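You operate a simulated robot arm through the tools that you are given. There is no shell and no other tool. Be economical: measure what you need, move in short steps, check, and stop when the job is done.

Carry out the task below with a simulated robot arm. There is one attempt and no reset: what you move stays moved.

JOB
Swap the grown bag's HOLD label for GOOD and take its clip off.
Fine: the GOOD label lies in the blue drawer; old label and clip go in there; shut it. Set down upright: yellow label. Where these are worked on the way, their far stop is far enough and under half their travel is too little: blue drawer.

The check looks at the end state, three seconds after you hand in, the way a careful person would. Anything else that was tipped, shoved, dropped, spilled or broken makes it a failure.

ROBOT AND FRAMES
A 7-joint arm with a two-finger parallel gripper on a trunk, on a base that drives. Base frame: it is fixed to the floor where the robot stands at the start and does not move with it; the origin is under the middle of the robot, x ahead of it, y to its left, z up; the surface under the hand at the start is at about z = 0.82. Units: m, rad, N and s.
With the tool pointing down near the work surface it reaches from about 0.34 to 0.74 m from the robot's upright axis, wherever it stands. Its first joint turns from -2.496 to 2.496 rad. Places, roughly: blue drawer [0.6, 0.2, 0.7]; inside of the blue drawer [0.7, 0.2, 0.7]; orange label [-0.75, -3.75, 1]. Payload 3 kg.
Tool frame: the origin (TCP) lies between the finger pads and is the grasp point; the fingertips stand 0.03 m ahead of it; z points along the fingers, y is the line along which they close. Largest opening 0.094 m; finger width 0.028, thickness 0.01; the body of the gripper, 0.05 by 0.096 m, starts 0.055 m behind the TCP.
Orientation is told as [roll, pitch, yaw] about the base's x, y, z axes, in that order, counted from this pose: with the fingers straight down and closing along the base's y, the tool's x points along the base's -x, its y along +y and its z along -z.

CONTROLS
- The arm moves only by the tool drive_tool. Its argument "series" is a list of rows, each a list of 7 numbers: the shift along the tool's x, y, z in m, then the turn, a rotation vector about the tool's x, y, z in rad, then the closure, from 0 (fully open) to 1 (shut). In form: [[tx, ty, tz, rx, ry, rz, fingers], ...]. A call has 1 to 20 rows; each row shifts and turns the commanded pose from where the row before left it, along the tool's axes as they then stand. A row lasts 0.2 s, in which the tool goes at most 0.05 m and 0.15 rad; a call with a longer step from one row to the next is refused whole, and so is a gripper value outside its range. Where a pose cannot be reached the arm comes as near as it can. A force on the tool above 90 N (or 10 N above the force at the start of the call, whichever is more), or a blocked arm, ends the call early, and 0.2 s more pass. Each finger travels about 0.045 m/s and halts on what it meets, pressing with about 38 N; the grip force reading is that of the motor and also rises with nothing between the fingers. The clock runs only during rows and for 0.2 s after the last one: add rows that do not move to give the fingers time. It gives the time, the measured TCP pose, the force on the tool (base axes), the opening and the grip force at its end, in the units of the frame above (readings bear some noise), with the torque about the TCP (base axes, N m) and any sound that the robot's microphone picked up, and new pictures: "pictures" is both (left out), scene, wrist or none.
- Cameras (640 x 400 px; columns grow to the right, rows downward): "scene" is now at [0.0555, 0.1416, 1.7369]; the picture's right is [-0.09, -1.00, 0.00], its down [-0.75, 0.06, -0.66] and it looks along [0.66, -0.06, -0.75] (base axes); focal length 289 px, centre (320, 200). "wrist" rides on the gripper at [0.076, 0.014, -0.102] in the tool frame; the picture's right is [-0.18, 0.98, 0.00], its down [-0.75, -0.14, -0.64] and it looks along [-0.63, -0.12, 0.77] (tool axes); focal length 243 px, centre (320, 200). There is no depth. A picture from a camera that has moved, and an enlarged one, comes with that camera's place and axes in the base frame and with its lens. The place of the scene camera against the robot may be out by one fixed shift of up to 0.025 m in any direction.
- slide_trunk(by): slides the trunk up (or, below 0, down) by that many m; the arm and the scene camera ride with it, the base frame stays. It gives what a move gives, with no picture.
- drive_base(legs): drives the robot by 1 to 6 legs, each [ahead, left, turn to the left] in m, m and rad, along the robot's own axes; the way and the turn of a leg run together, so that a leg with both is an arc; at most 1.5 m and 3.142 rad a leg. The arm and the cameras ride along, it lands a little off, and it stops where it bumps. It gives what a move gives, and a new picture of the scene camera.
- pan_tilt(pan, tilt): turns the head with the scene camera to pan (to the left, within 2.496 rad either way) and tilt (down, from -0.506 to 1.204), counted from straight ahead of the robot. It gives what a move gives, and a new picture of the scene camera.
- zoom(camera, box): a new picture of the part [left, top, right, bottom] of that camera's present view, enlarged. It takes no simulated time.
- sign_off(): hands the job in; it is judged then, once.

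Go step by step. Nothing tells you exact positions but the pictures and the camera data: compare them with the known pose of the tool, close in by small moves and look again before you grip or let go. The budget is 120 turns and 260 pictures, counting those below and the enlarged ones. Unless the task says otherwise, let go and move clear before handing in, and close with one line.

The tools are called after "Request:" as name(argument=value, ...) on one line, values as JSON. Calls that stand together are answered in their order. drive_tool: Moves the arm, as the interface text tells. Its arguments: {"type":"object","properties":{"series":{"type":"array"},"pictures":{"type":"string","enum":["both","scene","wrist","none"]}},"required":["series"]} The other tools are called the same way: slide_trunk (by) slides the trunk up or down; drive_base (legs) drives the base; pan_tilt (pan, tilt) turns the head that bears the scene camera; zoom (camera, box) takes an enlarged picture of a part of a camera's view; sign_off () hands the job in.

At the start:

```text
time: 0.0
position: [0.5632, 0.0798, 1.2909]
tcp_rot: [0.0, 0.001, 0.0]
contact_force: [0.0, 0.4, 0.3]
torque: [-0.01, 0.01, -0.01]
gripper_width: 0.0939
grasp_force: 0.0
trunk travel left (down, up): [-0.175, 0.215]
robot x, y, heading: [-0.0004, 0.0013, -0.004]
head pan, tilt: [-0.086, 0.845]
```

scene: 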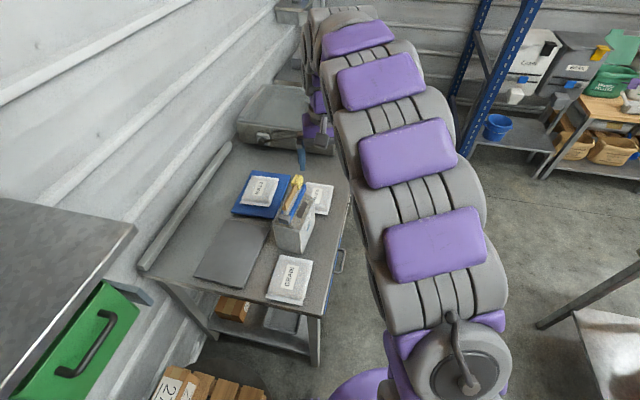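
wrist: 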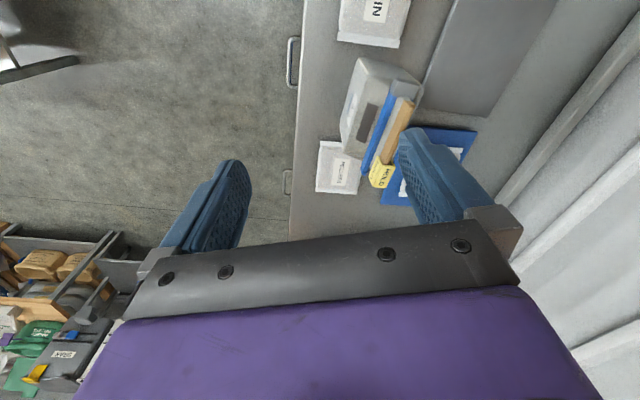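

I see a bench with labelled bags, a blue mat and a pot holding things with a yellow HOLD tag. I'll zoom in before acting.

Request:
zoom(camera="scene", box=[130, 130, 370, 330])

Request:
zoom(camera="wrist", box=[270, 0, 510, 240])

```text
2.00 times, centred on (250, 230) of scene
camera zoom: at [0.0555, 0.1416, 1.7369], right [-0.09, -1.0, 0.0], down [-0.75, 0.06, -0.66], along [0.66, -0.06, -0.75], focal length 578 px, centre (460, 140)
```

zoom: 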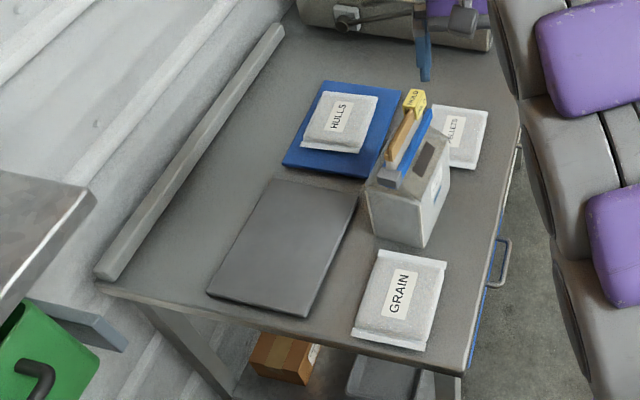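

```text
1.67 times, centred on (390, 120) of wrist
camera zoom: at [0.4874, 0.093, 1.3947], right [0.18, 0.98, 0.0], down [0.75, -0.14, 0.64], along [0.63, -0.12, -0.77], focal length 404 px, centre (203, 333)
```

zoom: 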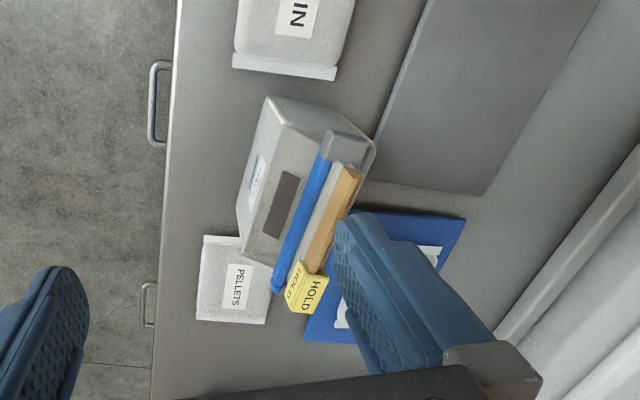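

The bench is yawed against me, and its drawers open roughly towards -y. I'll look around to see how much room there is on that side.

Request:
pan_tilt(pan=-1.0, tilt=0.7)

Request:
pan_tilt(pan=-2.2, tilt=0.6)

```text
time: 1.2
position: [0.5617, 0.079, 1.2929]
tcp_rot: [-0.002, -0.001, 0.0]
contact_force: [0.2, -0.6, -0.2]
torque: [-0.04, 0.04, 0.02]
gripper_width: 0.0938
grasp_force: 0.1
trunk travel left (down, up): [-0.175, 0.215]
robot x, y, heading: [0.0021, -0.0008, 0.002]
head pan, tilt: [-1.0, 0.7]
camera scene: at [0.0233, 0.0769, 1.7488], right [-0.84, -0.54, 0.0], down [-0.35, 0.54, -0.76], along [0.41, -0.64, -0.64], focal length 289 px, centre (320, 200)
```

scene: 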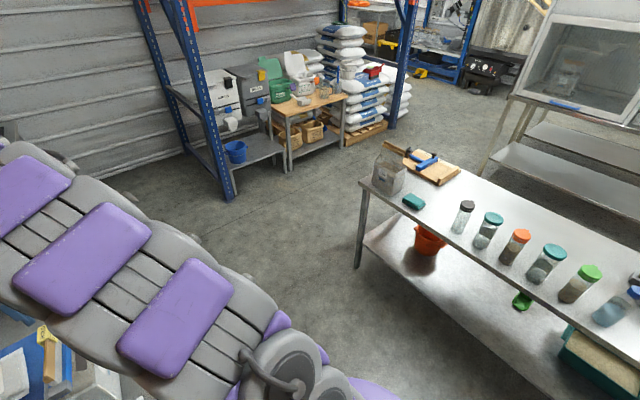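

```text
time: 2.6
position: [0.5629, 0.079, 1.2927]
tcp_rot: [-0.003, 0.0, 0.0]
contact_force: [-0.1, 0.9, -0.4]
torque: [-0.03, 0.0, 0.01]
gripper_width: 0.0939
grasp_force: 0.1
trunk travel left (down, up): [-0.175, 0.215]
robot x, y, heading: [0.0001, 0.0014, -0.001]
head pan, tilt: [-2.201, 0.6]
camera scene: at [-0.0748, 0.0769, 1.7576], right [-0.81, 0.59, 0.0], down [0.33, 0.46, -0.83], along [-0.49, -0.67, -0.56], focal length 289 px, centre (320, 200)
```

scene: 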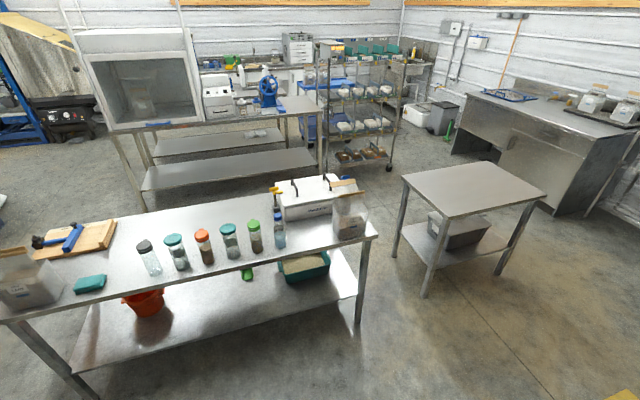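

There are other bags and tables, so I need to find out which bag is the "grown" one. I'll zoom in on the candidates.

Request:
zoom(camera="scene", box=[230, 150, 390, 250])

Request:
zoom(camera="scene", box=[480, 60, 640, 160])

Request:
zoom(camera="scene", box=[0, 210, 160, 310])

Request:
zoom(camera="scene", box=[180, 20, 420, 170])

Request:
pan_tilt(pan=0.0, tilt=1.0)

```text
4.00 times, centred on (310, 200) of scene
camera zoom: at [-0.0748, 0.0769, 1.7576], right [-0.81, 0.59, 0.0], down [0.33, 0.46, -0.83], along [-0.49, -0.67, -0.56], focal length 1155 px, centre (360, 200)
```

zoom: 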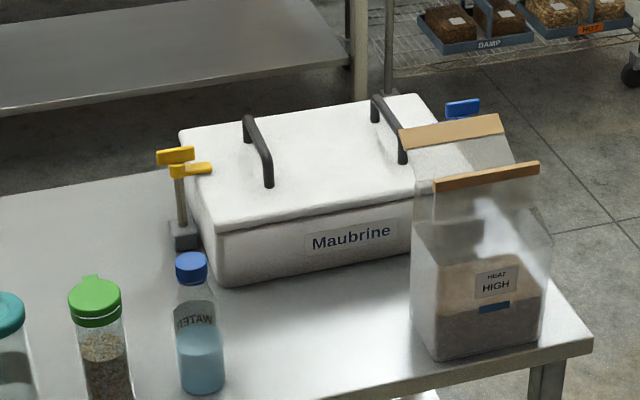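

```text
4.00 times, centred on (560, 110) of scene
camera zoom: at [-0.0748, 0.0769, 1.7576], right [-0.81, 0.59, 0.0], down [0.33, 0.46, -0.83], along [-0.49, -0.67, -0.56], focal length 1155 px, centre (-640, 560)
```

zoom: 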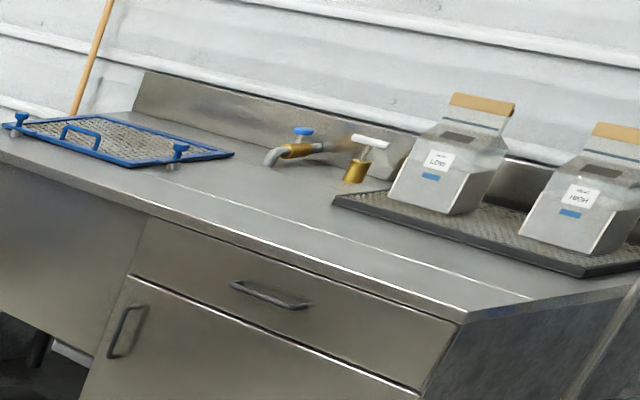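

```text
4.00 times, centred on (80, 260) of scene
camera zoom: at [-0.0748, 0.0769, 1.7576], right [-0.81, 0.59, 0.0], down [0.33, 0.46, -0.83], along [-0.49, -0.67, -0.56], focal length 1155 px, centre (1280, -40)
```

zoom: 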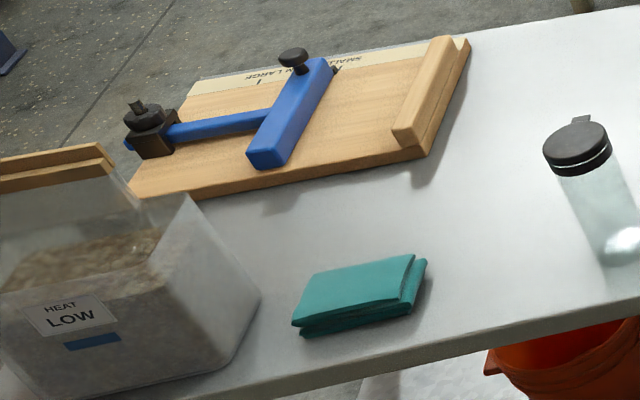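

```text
2.67 times, centred on (300, 95) of scene
camera zoom: at [-0.0748, 0.0769, 1.7576], right [-0.81, 0.59, 0.0], down [0.33, 0.46, -0.83], along [-0.49, -0.67, -0.56], focal length 770 px, centre (373, 480)
```

zoom: 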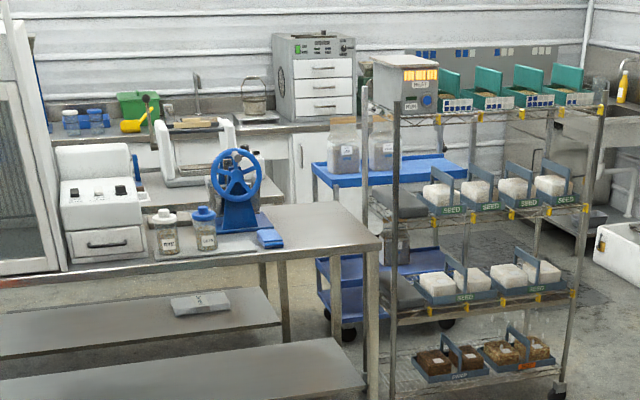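

```text
time: 4.7
position: [0.5614, 0.0781, 1.2932]
tcp_rot: [-0.003, 0.0, -0.002]
contact_force: [-0.7, 0.4, -0.1]
torque: [-0.01, 0.0, 0.02]
gripper_width: 0.094
grasp_force: 0.2
trunk travel left (down, up): [-0.175, 0.215]
robot x, y, heading: [0.0021, -0.0003, -0.001]
head pan, tilt: [0.0, 1.0]
camera scene: at [0.0469, 0.1483, 1.7253], right [0.0, -1.0, 0.0], down [-0.84, 0.0, -0.54], along [0.54, 0.0, -0.84], focal length 289 px, centre (320, 200)
```

scene: 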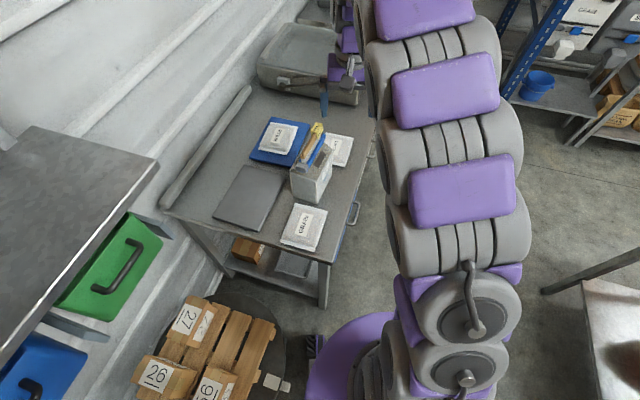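

This is a mushroom-growing room. The grown bag must be the white standing one on the bench in front of me, with the clip and the yellow HOLD tag. I'll swing the wrist camera round to view the bench front and its drawer handles.

Request:
drive_tool(series=[[0, -0.043, 0.024, 0, 0, 0, 0], [0, -0.043, 0.024, 0, 0, 0, 0], [0, -0.043, 0.024, 0, 0, 0, 0], [0, -0.043, 0.024, 0, 0, 0, 0], [0, -0.043, 0.024, 0, 0, 0, 0], [0, -0.043, 0.024, 0, 0, 0, 0], [0, -0.043, 0.024, 0, 0, 0, 0], [0, -0.043, 0.024, 0, 0, 0, 0], [0, -0.043, 0.024, 0, 0, 0, 0], [0, -0.043, 0.024, 0, 0, 0, 0], [0, 0, 0, 0, 0, -0.146, 0], [0, 0, 0, 0, 0, -0.146, 0], [0, 0, 0, 0, 0, -0.146, 0], [0, 0, 0, 0, 0, -0.146, 0], [0, 0, 0, 0, 0, -0.146, 0], [0, 0, 0, 0, 0, -0.146, 0], [0, 0, 0, 0, 0, -0.146, 0], [0, 0, 0, 0, 0, -0.146, 0], [0, 0, 0, 0, 0, -0.146, 0]])

```text
time: 8.7
position: [0.5612, -0.3542, 1.0523]
tcp_rot: [0.001, -0.001, 1.319]
contact_force: [-0.1, -0.2, 0.3]
torque: [-0.02, -0.01, 0.05]
gripper_width: 0.0942
grasp_force: 0.0
trunk travel left (down, up): [-0.175, 0.215]
robot x, y, heading: [0.0024, 0.0015, -0.0]
head pan, tilt: [0.0, 1.0]
camera scene: at [0.0474, 0.1434, 1.7257], right [0.0, -1.0, 0.0], down [-0.84, 0.0, -0.54], along [0.54, 0.0, -0.84], focal length 289 px, centre (320, 200)
camera wrist: at [0.5292, -0.4241, 1.1553], right [-0.91, 0.42, 0.0], down [0.33, 0.69, 0.64], along [0.27, 0.58, -0.77], focal length 243 px, centre (320, 200)
```

scene: 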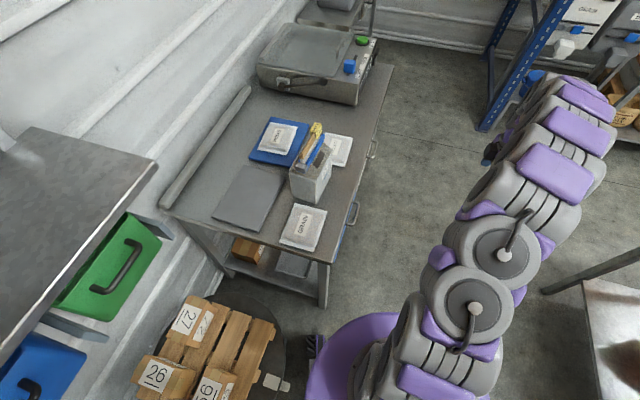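
wrist: 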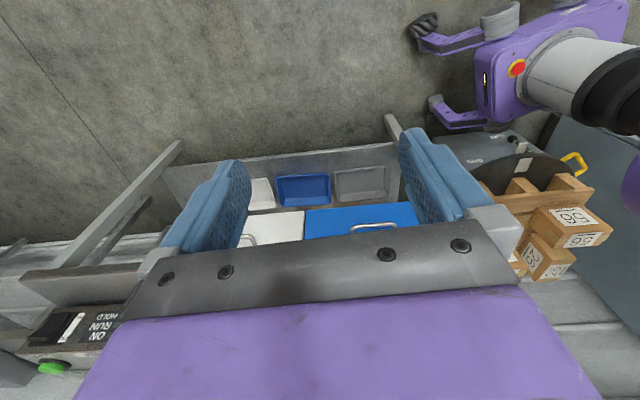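

The blue drawer's handle shows in the wrist view just beyond the gripper body. I'll zoom both views to locate it.

Request:
zoom(camera="wrist", box=[240, 160, 440, 260])

Request:
zoom(camera="scene", box=[200, 90, 400, 290])

```text
3.20 times, centred on (340, 210) of wrist
camera zoom: at [0.5292, -0.4241, 1.1553], right [-0.91, 0.42, 0.0], down [0.33, 0.69, 0.64], along [0.27, 0.58, -0.77], focal length 776 px, centre (256, 168)
```

zoom: 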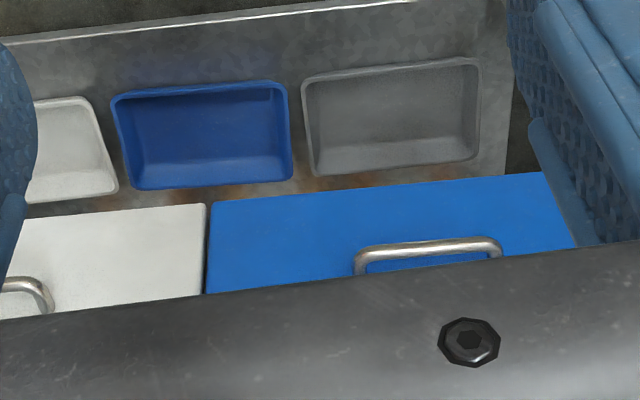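

```text
2.00 times, centred on (300, 190) of scene
camera zoom: at [0.0474, 0.1434, 1.7257], right [0.0, -1.0, 0.0], down [-0.84, 0.0, -0.54], along [0.54, 0.0, -0.84], focal length 578 px, centre (360, 220)
```

zoom: 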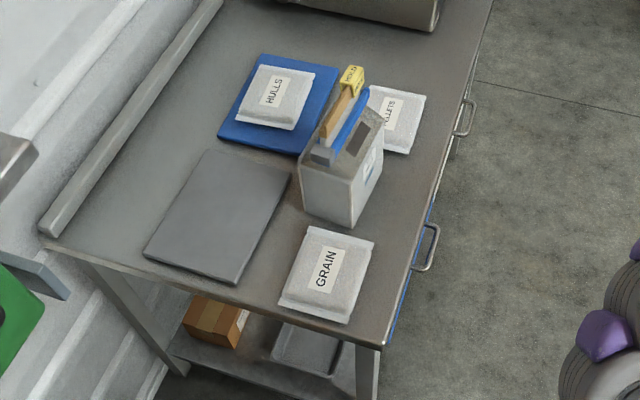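

Triangulation puts the bar near (0.58, -0.02, 0.78), but the two views disagree by about 4 cm. I'll take a clearer wrist view with the handle out from behind the gripper body.

Request:
drive_tool(series=[[-0.034, 0, -0.034, 0, 0, 0, 0], [-0.034, 0, -0.034, 0, 0, 0, 0], [-0.034, 0, -0.034, 0, 0, 0, 0], [0, 0, 0, 0, 0, 0, 0]], pictures="wrist")

```text
time: 9.7
position: [0.5855, -0.2557, 1.1533]
tcp_rot: [0.001, -0.002, 1.314]
contact_force: [-0.2, 0.1, 0.0]
torque: [0.01, -0.01, 0.03]
gripper_width: 0.0942
grasp_force: 0.1
trunk travel left (down, up): [-0.175, 0.215]
robot x, y, heading: [0.0002, -0.0016, -0.0]
head pan, tilt: [0.0, 1.0]
camera wrist: at [0.5533, -0.3257, 1.2568], right [-0.9, 0.43, 0.0], down [0.33, 0.69, 0.64], along [0.27, 0.58, -0.77], focal length 243 px, centre (320, 200)
```

wrist: 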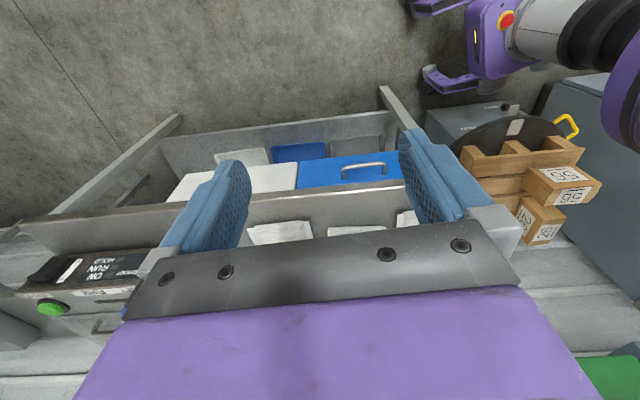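

Request:
zoom(camera="wrist", box=[260, 130, 420, 230])

```text
4.00 times, centred on (340, 180) of wrist
camera zoom: at [0.5533, -0.3257, 1.2568], right [-0.9, 0.43, 0.0], down [0.33, 0.69, 0.64], along [0.27, 0.58, -0.77], focal length 970 px, centre (240, 280)
```

zoom: 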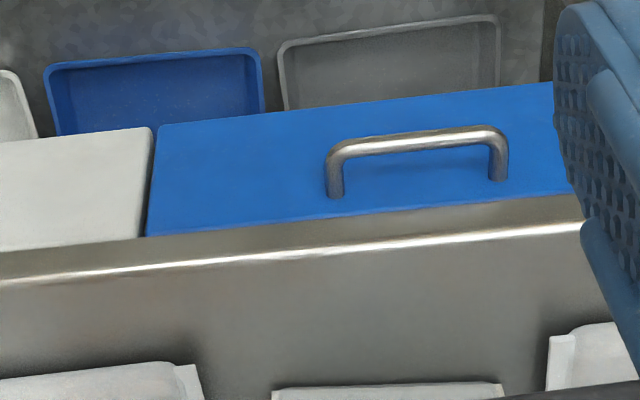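

Two wrist views agree: bar centre near (0.588, 0.004, 0.749), bench yaw about -0.33. I'll turn the tool so it closes across the bar, lean it back slightly, and pre-set a narrow opening.

Request:
drive_tool(series=[[0, 0, 0, 0, 0, 0.1495, 0.68], [0, 0, 0, 0, 0, 0.1495, 0.68], [0, 0, 0, 0, 0, 0.1495, 0.68], [0, 0, 0, 0, 0, 0.1495, 0.68], [0, 0, 0, 0, 0, 0.1495, 0.68], [0, 0, 0, 0, 0, 0.1495, 0.68], [0, 0, 0, 0, 0, 0.1495, 0.68], [0, 0, 0, 0, 0, 0.1495, 0.68], [0, 0, 0, 0, 0, 0.1495, 0.68], [0, 0, 0, 0, 0, 0.1495, 0.68], [0, 0, 0, 0, 0, 0.1495, 0.68], [0, 0, 0, -0.117, 0, 0, 0.68], [0, 0, 0, -0.117, 0, 0, 0.68], [0, 0, 0, -0.117, 0, 0, 0.68]], pictures="none")

Request:
drive_tool(series=[[0.01025, 0.0116, 0.043, 0, 0, 0, 0.68], [0.01025, 0.0116, 0.043, 0, 0, 0, 0.68], [0.01025, 0.0116, 0.043, 0, 0, 0, 0.68], [0.01025, 0.0116, 0.043, 0, 0, 0, 0.68], [0.01025, 0.0116, 0.043, 0, 0, 0, 0.68], [0.01025, 0.0116, 0.043, 0, 0, 0, 0.68], [0.01025, 0.0116, 0.043, 0, 0, 0, 0.68], [0, 0, 0, 0, 0, 0, 0.68]])

```text
time: 12.7
position: [0.5876, -0.2562, 1.1558]
tcp_rot: [0.355, -0.002, -0.329]
contact_force: [1.0, -0.6, 0.0]
torque: [0.0, -0.03, -0.01]
gripper_width: 0.0302
grasp_force: 0.1
trunk travel left (down, up): [-0.175, 0.215]
robot x, y, heading: [0.002, 0.0003, 0.0]
head pan, tilt: [0.0, 1.0]
```

```text
time: 14.5
position: [0.5761, -0.0621, 0.8979]
tcp_rot: [0.352, 0.001, -0.331]
contact_force: [-0.1, -0.5, -0.4]
torque: [-0.02, 0.01, 0.03]
gripper_width: 0.0303
grasp_force: 0.0
trunk travel left (down, up): [-0.175, 0.215]
robot x, y, heading: [-0.0009, 0.0004, 0.007]
head pan, tilt: [0.0, 1.0]
camera scene: at [0.0474, 0.1466, 1.7254], right [0.0, -1.0, 0.0], down [-0.84, 0.0, -0.54], along [0.54, 0.0, -0.84], focal length 289 px, centre (320, 200)
camera wrist: at [0.4981, -0.058, 1.0003], right [0.47, 0.81, 0.34], down [0.6, -0.58, 0.55], along [0.65, -0.06, -0.76], focal length 243 px, centre (320, 200)
```

scene: 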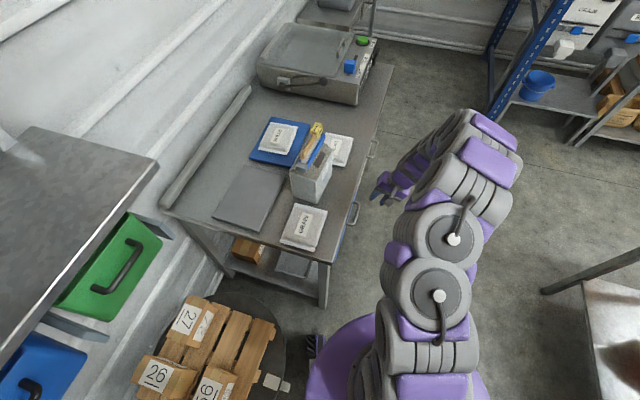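
wrist: 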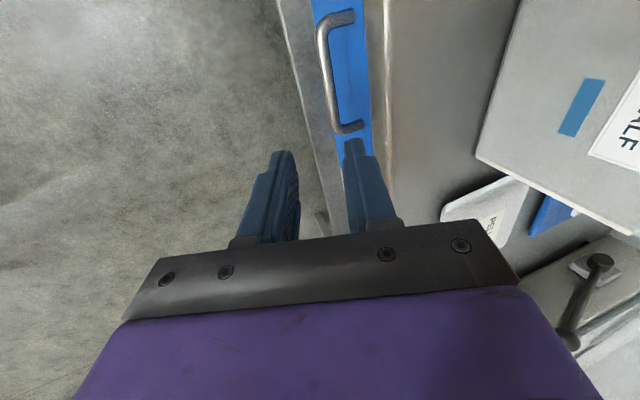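

The bar's position is confirmed from this pose. I'll align and slide the fingers down over it.

Request:
drive_tool(series=[[0.01, 0.011, 0.0, 0, 0, 0, 0.68], [0, 0, 0.036, 0, 0, 0, 0.68], [0, 0, 0.036, 0, 0, 0, 0.68], [0, 0, 0.036, 0, 0, 0, 0.68], [0, 0, 0.034, 0, 0, 0, 0.68]], pictures="wrist")

```text
time: 15.7
position: [0.5871, -0.0008, 0.7693]
tcp_rot: [0.35, 0.0, -0.33]
contact_force: [-0.7, -0.2, -1.5]
torque: [-0.15, 0.0, 0.06]
gripper_width: 0.0289
grasp_force: 0.1
trunk travel left (down, up): [-0.175, 0.215]
robot x, y, heading: [0.001, -0.0016, -0.002]
head pan, tilt: [0.0, 1.0]
camera wrist: at [0.5084, 0.0029, 0.8704], right [0.47, 0.81, 0.34], down [0.6, -0.58, 0.56], along [0.65, -0.06, -0.76], focal length 243 px, centre (320, 200)
```

wrist: 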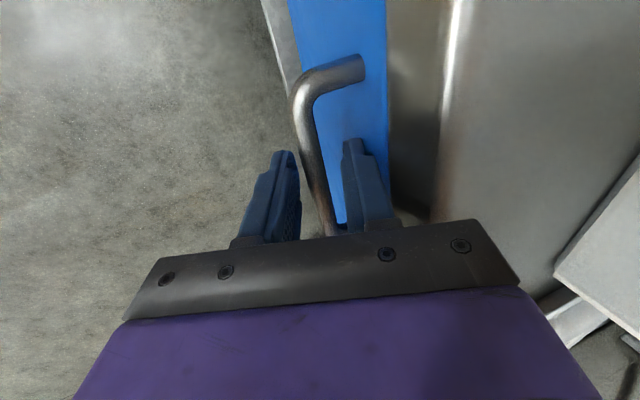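

The bar sits between the fingers. I'll close on it and begin pulling along the drawer's direction.

Request:
drive_tool(series=[[0, 0, 0, 0, 0, 0, 1], [0, 0, 0, 0, 0, 0, 1], [0, 0, 0, 0, 0, 0, 1], [0, -0.0235, -0.0086, 0, 0, 0, 1], [0, -0.0235, -0.0086, 0, 0, 0, 1], [0, -0.0235, -0.0086, 0, 0, 0, 1], [0, -0.0235, -0.0086, 0, 0, 0, 1]], pictures="wrist")

```text
time: 17.3
position: [0.5552, -0.0987, 0.7684]
tcp_rot: [0.353, -0.001, -0.333]
contact_force: [0.0, -0.4, 0.5]
torque: [-0.2, -0.8, 1.01]
gripper_width: 0.0122
grasp_force: 44.7
trunk travel left (down, up): [-0.175, 0.215]
robot x, y, heading: [0.0017, -0.0015, 0.001]
head pan, tilt: [0.0, 1.0]
camera wrist: at [0.4764, -0.0949, 0.8706], right [0.47, 0.81, 0.34], down [0.6, -0.58, 0.55], along [0.65, -0.06, -0.76], focal length 243 px, centre (320, 200)
```

wrist: 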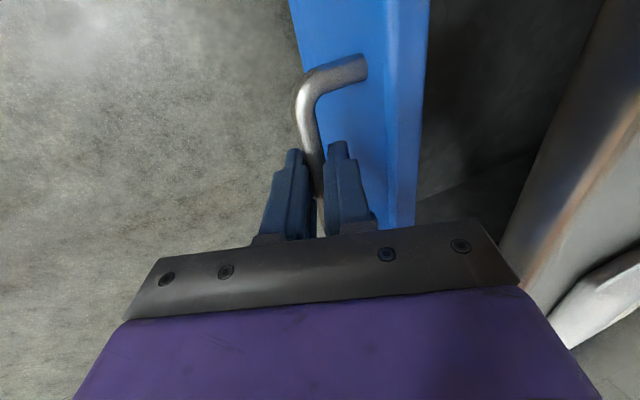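

The drawer is sliding with little force. I'll keep pulling until it reaches its stop.

Request:
drive_tool(series=[[0, -0.0235, -0.0086, 0, 0, 0, 1], [0, -0.0235, -0.0086, 0, 0, 0, 1], [0, -0.0235, -0.0086, 0, 0, 0, 1], [0, -0.0235, -0.0086, 0, 0, 0, 1], [0, -0.0235, -0.0086, 0, 0, 0, 1], [0, -0.0235, -0.0086, 0, 0, 0, 1], [0, -0.0235, -0.0086, 0, 0, 0, 1], [0, -0.0235, -0.0086, 0, 0, 0, 1], [0, -0.0235, -0.0086, 0, 0, 0, 1], [0, -0.0235, -0.0086, 0, 0, 0, 1]])

```text
time: 19.4
position: [0.4894, -0.2884, 0.7733]
tcp_rot: [0.379, 0.003, -0.31]
contact_force: [16.0, 28.0, 0.1]
torque: [-0.04, -1.73, 0.68]
gripper_width: 0.0119
grasp_force: 44.9
trunk travel left (down, up): [-0.175, 0.215]
robot x, y, heading: [-0.003, 0.0015, 0.002]
head pan, tilt: [0.0, 1.0]
stopped in row 10: the force on the tool passed its limit at 97 N (the readings are from after the stop); the commanded pose is now the measured one
camera scene: at [0.051, 0.163, 1.7239], right [0.01, -1.0, 0.01], down [-0.84, -0.01, -0.54], along [0.54, 0.0, -0.84], focal length 289 px, centre (320, 200)
camera wrist: at [0.41, -0.2893, 0.8747], right [0.45, 0.81, 0.36], down [0.61, -0.58, 0.54], along [0.65, -0.02, -0.76], focal length 243 px, centre (320, 200)
```

scene: 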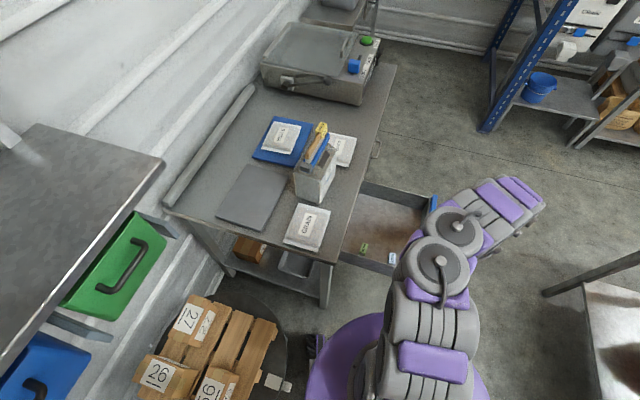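
wrist: 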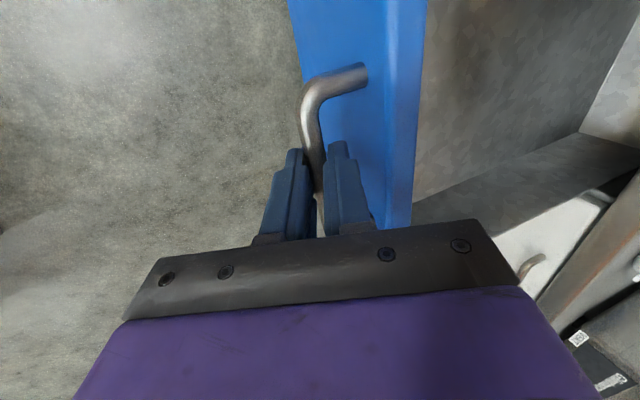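

The drawer is at its stop (about 0.3 m), and two small labels lie in it. I'll release the handle, back off and look inside.

Request:
drive_tool(series=[[0, 0, 0, 0, 0, 0, 0.68], [0, 0, 0, 0, 0, 0, 0.68], [0, 0, -0.03, 0, 0, 0, 0.68], [0, 0, -0.05, 0, 0, 0, 0.68], [0, 0, -0.05, 0, 0, 0, 0.68], [0, 0, -0.05, 0, 0, 0, 0.68], [0, 0, -0.05, 0, 0, 0, 0.68]])

Request:
zoom(camera="scene", box=[320, 160, 480, 290])

```text
time: 21.0
position: [0.4625, -0.3757, 0.9871]
tcp_rot: [0.373, 0.003, -0.313]
contact_force: [-0.5, 0.3, -0.6]
torque: [0.01, 0.0, 0.0]
gripper_width: 0.03
grasp_force: 0.0
trunk travel left (down, up): [-0.175, 0.215]
robot x, y, heading: [0.0013, 0.002, 0.005]
head pan, tilt: [0.0, 1.0]
camera scene: at [0.0453, 0.1484, 1.7256], right [0.0, -1.0, 0.0], down [-0.84, 0.0, -0.54], along [0.54, 0.0, -0.84], focal length 289 px, centre (320, 200)
camera wrist: at [0.384, -0.375, 1.0883], right [0.46, 0.81, 0.36], down [0.61, -0.58, 0.54], along [0.65, -0.03, -0.76], focal length 243 px, centre (320, 200)
```

scene: 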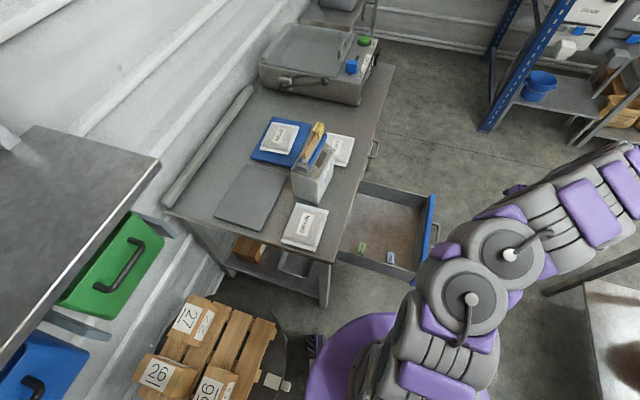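
wrist: 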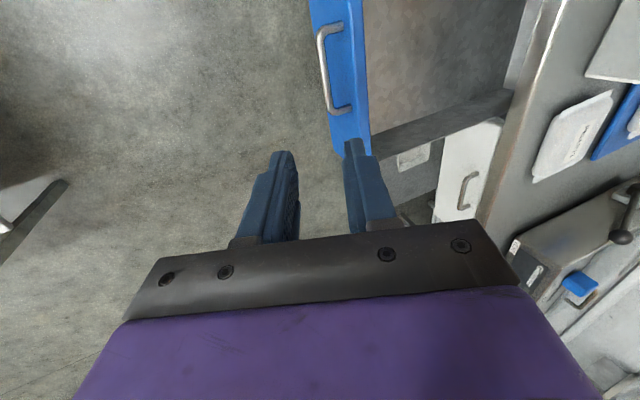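

```text
3.08 times, centred on (400, 225) of scene
camera zoom: at [0.0453, 0.1484, 1.7256], right [0.0, -1.0, 0.0], down [-0.84, 0.0, -0.54], along [0.54, 0.0, -0.84], focal length 889 px, centre (74, 123)
```

zoom: 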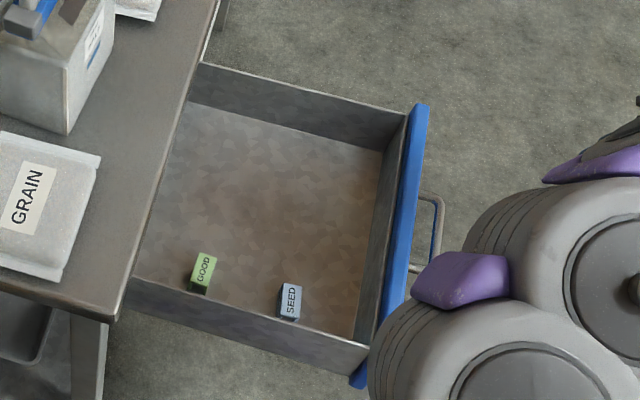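

The GOOD label (green) and a SEED label (blue) stand in the drawer's near corner. Next I'll study the bag's clip and HOLD label closely.

Request:
zoom(camera="scene", box=[270, 110, 370, 210])

Request:
drive_tool(series=[[0, 0, -0.04, 0.124, 0, 0, 0], [0, 0, -0.04, 0.124, 0, 0, 0], [0, 0, -0.04, 0.124, 0, 0, 0], [0, 0.04, -0.03, 0, 0, 0, 0], [0, 0.04, -0.03, 0, 0, 0, 0], [0, 0.04, -0.03, 0, 0, 0, 0], [0, 0.04, -0.03, 0, 0, 0, 0], [0, 0.045, -0.02, 0, 0, 0, 0], [0, 0.045, 0, 0, 0, 0, 0], [0, 0.045, 0, 0, 0, 0, 0], [0, 0.045, 0, 0, 0, 0, 0]])

```text
4.00 times, centred on (320, 160) of scene
camera zoom: at [0.0453, 0.1484, 1.7256], right [0.0, -1.0, 0.0], down [-0.84, 0.0, -0.54], along [0.54, 0.0, -0.84], focal length 1155 px, centre (320, 360)
```

zoom: 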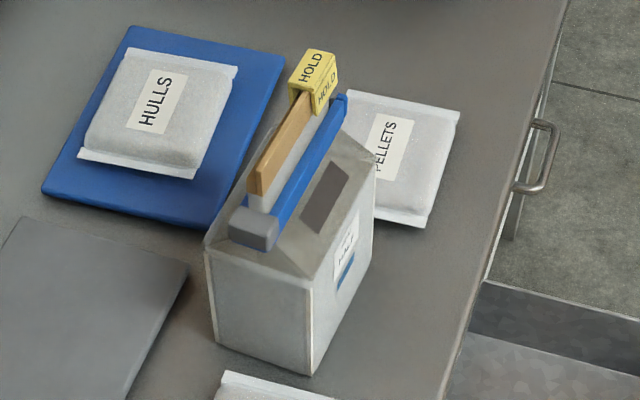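

```text
time: 23.4
position: [0.5592, -0.0791, 1.2459]
tcp_rot: [0.002, 0.004, -0.314]
contact_force: [-0.7, -0.3, 1.2]
torque: [0.0, 0.03, 0.0]
gripper_width: 0.094
grasp_force: 0.1
trunk travel left (down, up): [-0.175, 0.215]
robot x, y, heading: [0.0001, 0.0036, 0.007]
head pan, tilt: [0.0, 1.0]
camera scene: at [0.0476, 0.1517, 1.7252], right [0.0, -1.0, 0.0], down [-0.84, 0.0, -0.54], along [0.54, 0.0, -0.84], focal length 289 px, centre (320, 200)
camera wrist: at [0.4913, -0.0414, 1.3479], right [0.48, 0.88, 0.0], down [0.68, -0.37, 0.64], along [0.56, -0.31, -0.77], focal length 243 px, centre (320, 200)
```

scene: 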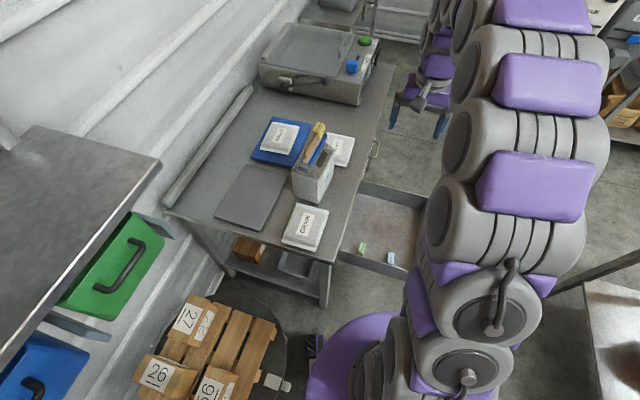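
wrist: 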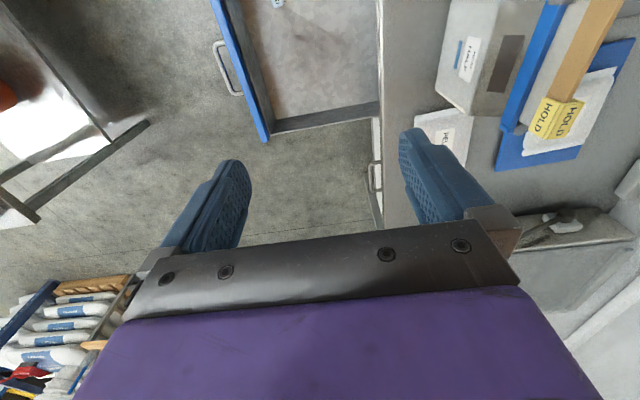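

The HOLD label saddles the far end of the wooden header strip, and a blue clip with a grey hinge block clamps the bag's neck. I'll centre the wrist camera on it for measuring.

Request:
drive_tool(series=[[0.02, 0.04, 0, 0, 0, 0, 0], [0.02, 0.04, 0, 0, 0, 0, 0], [0.02, 0.04, 0, 0, 0, 0, 0], [0.02, 0.04, 0, 0, 0, 0, 0], [0.0, 0.03, 0, 0, 0, 0, 0], [0, 0, 0, 0, 0, 0, 0]], pictures="none")

Request:
zoom(camera="wrist", box=[200, 0, 456, 160])

```text
time: 24.8
position: [0.5396, 0.1264, 1.2434]
tcp_rot: [0.004, 0.002, -0.313]
contact_force: [0.5, -0.1, -0.3]
torque: [0.0, 0.0, 0.0]
gripper_width: 0.0939
grasp_force: 0.0
trunk travel left (down, up): [-0.175, 0.215]
robot x, y, heading: [0.0038, 0.0027, 0.002]
head pan, tilt: [0.0, 1.0]
```

```text
2.50 times, centred on (328, 80) of wrist
camera zoom: at [0.4712, 0.1624, 1.3471], right [0.48, 0.88, 0.0], down [0.67, -0.37, 0.64], along [0.56, -0.3, -0.77], focal length 606 px, centre (300, 500)
```

zoom: 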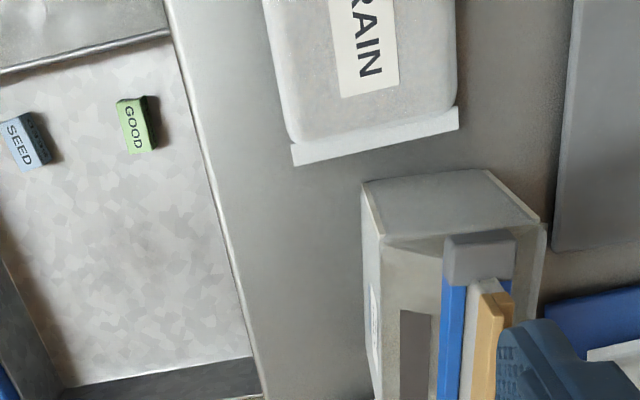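

The clip wraps both sides of the neck from the grey hinge block at the near end. I'll view it from the drawer side.

Request:
drive_tool(series=[[0, -0.04, 0, 0, 0, -0.15, 0], [0, -0.04, 0, 0, 0, -0.15, 0], [0.03, -0.03, 0, 0, 0, -0.15, 0], [0.03, -0.02, 0, 0, 0, -0.15, 0], [0.035, -0.02, 0, 0, 0, -0.15, 0], [0.03, -0.02, 0, 0, 0, -0.15, 0], [0.0, 0, 0, 0, 0, -0.15, 0], [0.0, 0, 0, 0, 0, -0.15, 0], [0, 0, 0, 0, 0, -0.15, 0], [0, 0, 0, 0, 0, -0.15, 0], [0, 0, 0, 0, 0, 0, 0]], pictures="wrist")

```text
time: 27.2
position: [0.4177, -0.0658, 1.2424]
tcp_rot: [0.006, -0.002, 1.187]
contact_force: [0.1, 0.1, 0.2]
torque: [0.0, 0.01, 0.02]
gripper_width: 0.0942
grasp_force: 0.1
trunk travel left (down, up): [-0.175, 0.215]
robot x, y, heading: [0.0013, 0.0022, 0.006]
head pan, tilt: [0.0, 1.0]
camera wrist: at [0.3762, -0.1318, 1.3452], right [-0.84, 0.54, 0.0], down [0.41, 0.64, 0.64], along [0.34, 0.54, -0.77], focal length 243 px, centre (320, 200)
```

wrist: 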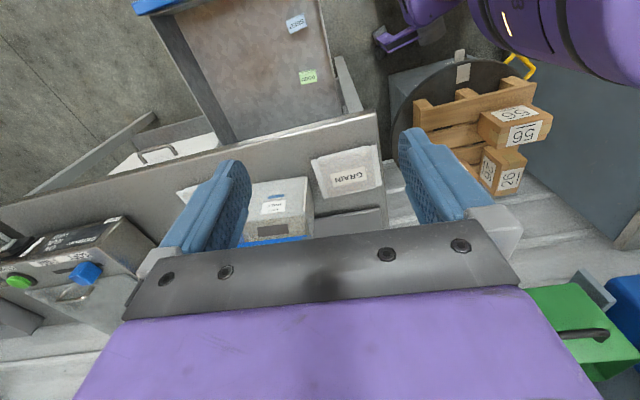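

Request:
drive_tool(series=[[-0.02, -0.03, -0.03, 0, 0, 0, 0], [-0.02, -0.03, -0.03, 0, 0, 0, 0], [-0.02, -0.03, -0.03, 0, 0, 0, 0], [-0.02, -0.03, -0.03, 0, 0, 0, 0], [-0.02, -0.03, -0.03, 0, 0, 0, 0], [0, 0, 0, 0, 0, 0, 0]], pictures="none")

Request:
zoom(camera="wrist", box=[200, 80, 440, 230])

```text
time: 28.6
position: [0.5844, -0.0314, 1.3788]
tcp_rot: [0.004, -0.001, 1.188]
contact_force: [-0.5, 0.3, 0.6]
torque: [0.01, 0.02, 0.0]
gripper_width: 0.094
grasp_force: 0.0
out of reach, approached as far as the arm can: row 5
trunk travel left (down, up): [-0.175, 0.215]
robot x, y, heading: [-0.0017, 0.0002, 0.001]
head pan, tilt: [0.0, 1.0]
```

```text
2.67 times, centred on (320, 155) of wrist
camera zoom: at [0.5432, -0.0965, 1.4812], right [-0.84, 0.54, 0.0], down [0.41, 0.64, 0.64], along [0.34, 0.54, -0.77], focal length 647 px, centre (320, 320)
```

zoom: 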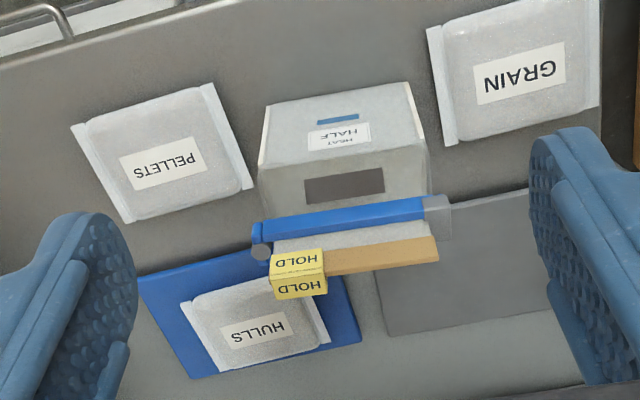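

This view is clear: the blue clip bar runs from the hinge (about 0.607, 0.187, 1.03) to a pin at the far end, with the HOLD saddle on the kraft strip. I'll enlarge it to understand the clip.

Request:
zoom(camera="wrist", box=[285, 140, 375, 200])

Request:
zoom(camera="scene", box=[285, 115, 345, 210])

```text
6.67 times, centred on (330, 170) of wrist
camera zoom: at [0.5432, -0.0965, 1.4812], right [-0.84, 0.54, 0.0], down [0.41, 0.64, 0.64], along [0.34, 0.54, -0.77], focal length 1618 px, centre (253, 400)
```

zoom: 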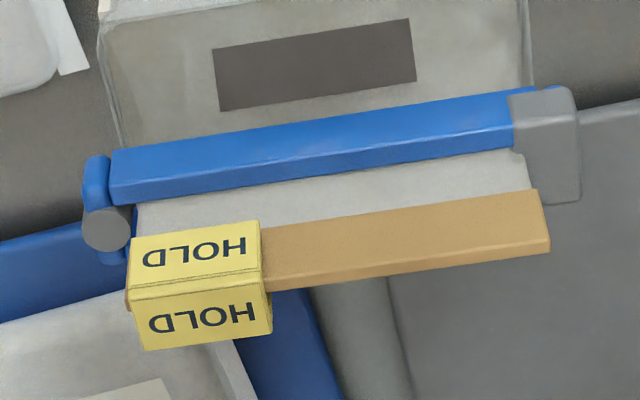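

```text
4.21 times, centred on (315, 162) of scene
camera zoom: at [0.046, 0.1501, 1.7254], right [0.0, -1.0, 0.0], down [-0.84, 0.0, -0.54], along [0.54, 0.0, -0.84], focal length 1216 px, centre (341, 358)
```

zoom: 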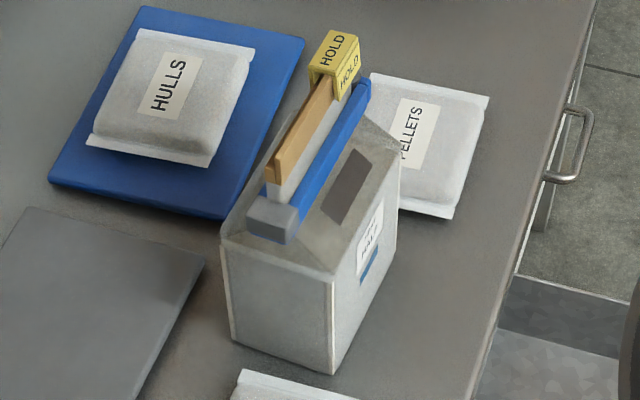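

I take the clip to be two blue jaws with a pivot pin at the far end and a grey catch at the near end. I'll go in for a closer, lower look at the catch end before touching it.

Request:
drive_tool(series=[[0, 0, 0.02, 0, 0, 0.1425, 0], [0, 0, 0, 0, 0, 0.1425, 0], [0, 0, 0, 0, 0, 0.1425, 0], [0, 0, 0, 0, 0, 0.1425, 0], [0, 0, 0, 0, 0, 0.1425, 0], [0, 0, 0, 0, 0, 0.1425, 0], [0, 0, 0, 0, 0, 0.1425, 0], [0, 0, 0, 0, 0, 0.1425, 0], [0, 0, 0, 0, 0, 0.1425, 0], [0, 0, 0, 0, 0, 0.1425, 0], [0, 0, 0, 0, 0, 0.1425, 0], [0.042, 0.02, 0, 0, 0, 0, 0], [0.042, 0.02, 0, 0, 0, 0, 0], [0.042, 0.02, 0, 0, 0, 0, 0], [0.042, 0.02, 0, 0, 0, 0, 0]], pictures="none")

Request:
drive_tool(series=[[0, 0.02, 0.04, 0, 0, 0, 0], [0, 0.02, 0.04, 0, 0, 0, 0], [0, 0.02, 0.04, 0, 0, 0, 0], [0, 0.02, 0.04, 0, 0, 0, 0], [0, 0.02, 0.04, 0, 0, 0, 0], [0, 0.02, 0.04, 0, 0, 0, 0], [0, 0, 0, 0, 0, 0, 0]], pictures="wrist")

```text
time: 31.8
position: [0.4572, 0.1099, 1.3582]
tcp_rot: [0.001, 0.001, -0.382]
contact_force: [-0.3, 0.3, 0.0]
torque: [0.01, 0.02, -0.02]
gripper_width: 0.0938
grasp_force: 0.0
trunk travel left (down, up): [-0.175, 0.215]
robot x, y, heading: [0.0003, -0.001, 0.005]
head pan, tilt: [0.0, 1.0]
```

```text
time: 33.4
position: [0.5006, 0.217, 1.1167]
tcp_rot: [0.002, 0.004, -0.38]
contact_force: [0.5, 0.4, 0.8]
torque: [0.01, -0.03, 0.01]
gripper_width: 0.0941
grasp_force: 0.0
trunk travel left (down, up): [-0.175, 0.215]
robot x, y, heading: [-0.0009, 0.003, 0.003]
head pan, tilt: [0.0, 1.0]
camera wrist: at [0.4364, 0.2577, 1.2205], right [0.54, 0.84, 0.0], down [0.65, -0.41, 0.64], along [0.54, -0.34, -0.77], focal length 243 px, centre (320, 200)
```

wrist: 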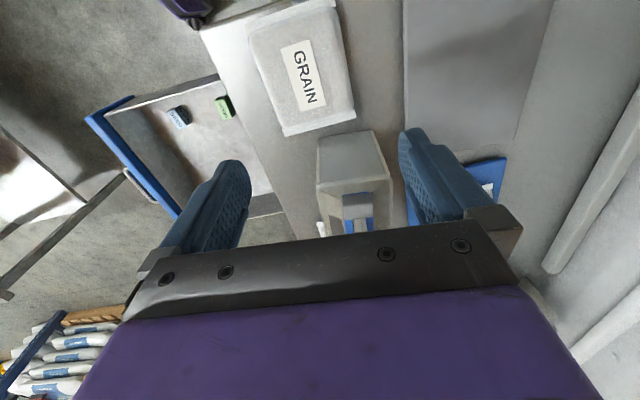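

Request:
zoom(camera="wrist", box=[300, 120, 430, 240])

Request:
drive_tool(series=[[0, 0, -0.04, 0, 0, 0, 0], [-0.02, 0, -0.04, 0, 0, 0, 0], [-0.02, 0, -0.02, 0, 0, 0, 0]], pictures="none")

Request:
zoom(camera="wrist", box=[300, 120, 430, 240])

```text
3.33 times, centred on (365, 180) of wrist
camera zoom: at [0.4364, 0.2577, 1.2205], right [0.54, 0.84, 0.0], down [0.65, -0.41, 0.64], along [0.54, -0.34, -0.77], focal length 809 px, centre (170, 267)
```

zoom: 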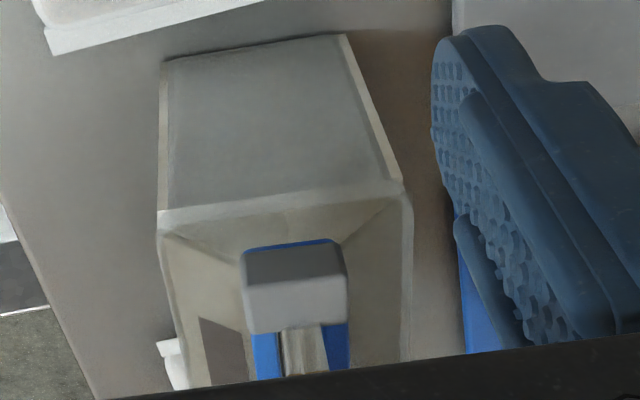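

```text
time: 34.2
position: [0.5401, 0.2045, 1.2181]
tcp_rot: [0.003, 0.003, -0.38]
contact_force: [-0.9, 0.2, 0.4]
torque: [0.03, -0.02, 0.03]
gripper_width: 0.0939
grasp_force: 0.0
trunk travel left (down, up): [-0.175, 0.215]
robot x, y, heading: [-0.003, 0.0004, 0.002]
head pan, tilt: [0.0, 1.0]
```

```text
3.33 times, centred on (365, 180) of wrist
camera zoom: at [0.4752, 0.2455, 1.3208], right [0.54, 0.84, 0.0], down [0.65, -0.41, 0.64], along [0.54, -0.34, -0.77], focal length 809 px, centre (170, 267)
```

zoom: 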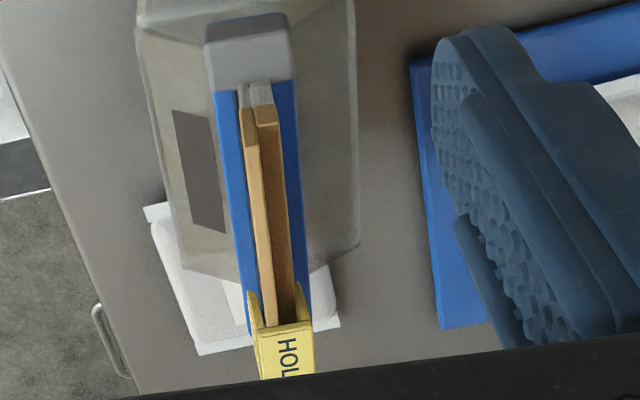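

Now it's clear: two kraft strips stand between the blue jaws, and the HOLD saddle sits on their far end, centred near (0.719, 0.152, top 1.073). The label would block lifting the clip, so it comes off first. I'll move above it.

Request:
drive_tool(series=[[-0.0465, 0.004, 0.0145, 0, 0, 0.015, 0], [-0.0465, 0.004, 0.0145, 0, 0, 0, 0], [-0.0465, 0.004, 0.0145, 0, 0, 0, 0], [-0.0465, 0.004, 0.0145, 0, 0, 0, 0], [0, 0, 0, 0, 0, 0, 0]])

```text
time: 35.4
position: [0.715, 0.1494, 1.1618]
tcp_rot: [0.001, 0.001, -0.398]
contact_force: [-0.8, -0.5, 0.3]
torque: [0.02, 0.0, -0.03]
gripper_width: 0.0943
grasp_force: 0.1
trunk travel left (down, up): [-0.175, 0.215]
robot x, y, heading: [0.0011, 0.0051, 0.009]
head pan, tilt: [0.0, 1.0]
camera scene: at [0.046, 0.1519, 1.7253], right [0.0, -1.0, 0.0], down [-0.84, 0.0, -0.54], along [0.54, 0.0, -0.84], focal length 289 px, centre (320, 200)
camera wrist: at [0.6508, 0.1911, 1.2647], right [0.55, 0.84, 0.0], down [0.64, -0.42, 0.64], along [0.54, -0.35, -0.77], focal length 243 px, centre (320, 200)
```

scene: 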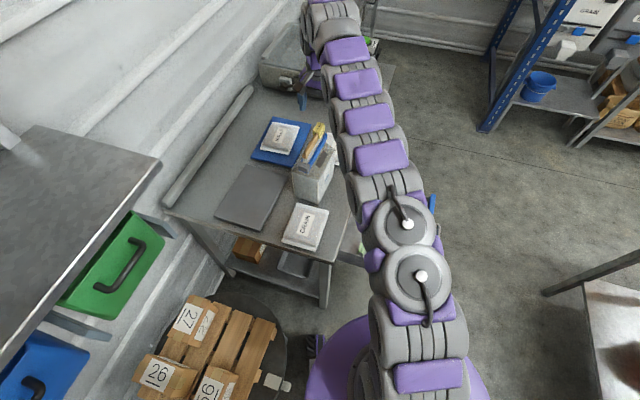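
wrist: 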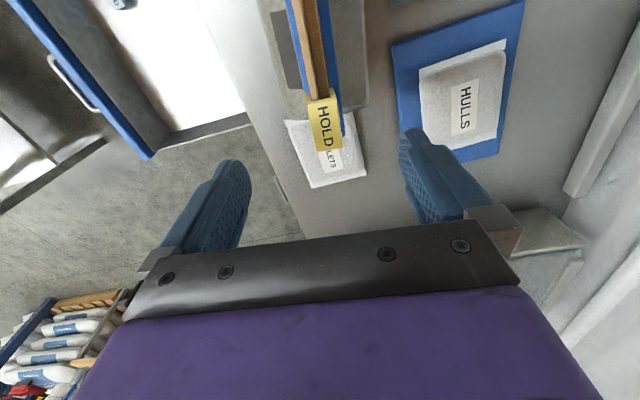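

Label centre now reads (0.722, 0.151), axis about -0.40. I'll descend to hold only its top part above the strips, then close gently.

Request:
drive_tool(series=[[-0.0058, 0.0042, 0.0, 0, 0, 0.005, 0.4], [0, 0, 0.035, 0, 0, 0, 0.45], [0, 0, 0.03, 0, 0, 0, 0.45], [0, 0, 0.011, 0, 0, 0, 0.45], [0, 0, 0, 0, 0, 0, 0.45]], pictures="none")

Request:
zoom(camera="wrist", box=[220, 60, 420, 240])

```text
time: 36.6
position: [0.7247, 0.1495, 1.084]
tcp_rot: [0.001, 0.003, -0.403]
contact_force: [-0.4, -0.5, 0.1]
torque: [0.03, 0.01, -0.01]
gripper_width: 0.052
grasp_force: 0.0
trunk travel left (down, up): [-0.175, 0.215]
robot x, y, heading: [-0.0012, 0.0034, -0.003]
head pan, tilt: [0.0, 1.0]
```

```text
2.22 times, centred on (320, 150) of wrist
camera zoom: at [0.6601, 0.1918, 1.1877], right [0.55, 0.83, 0.0], down [0.64, -0.43, 0.64], along [0.53, -0.35, -0.77], focal length 539 px, centre (320, 311)
```

zoom: 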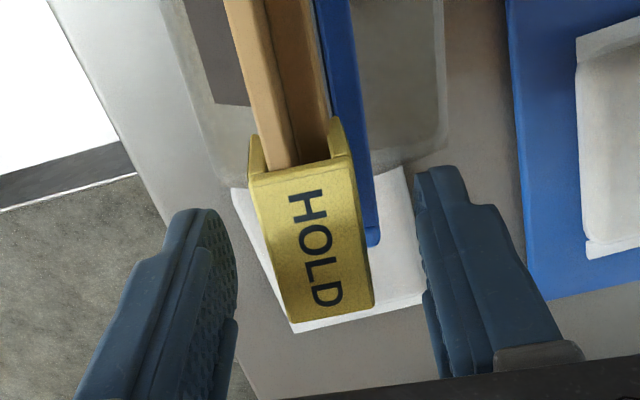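

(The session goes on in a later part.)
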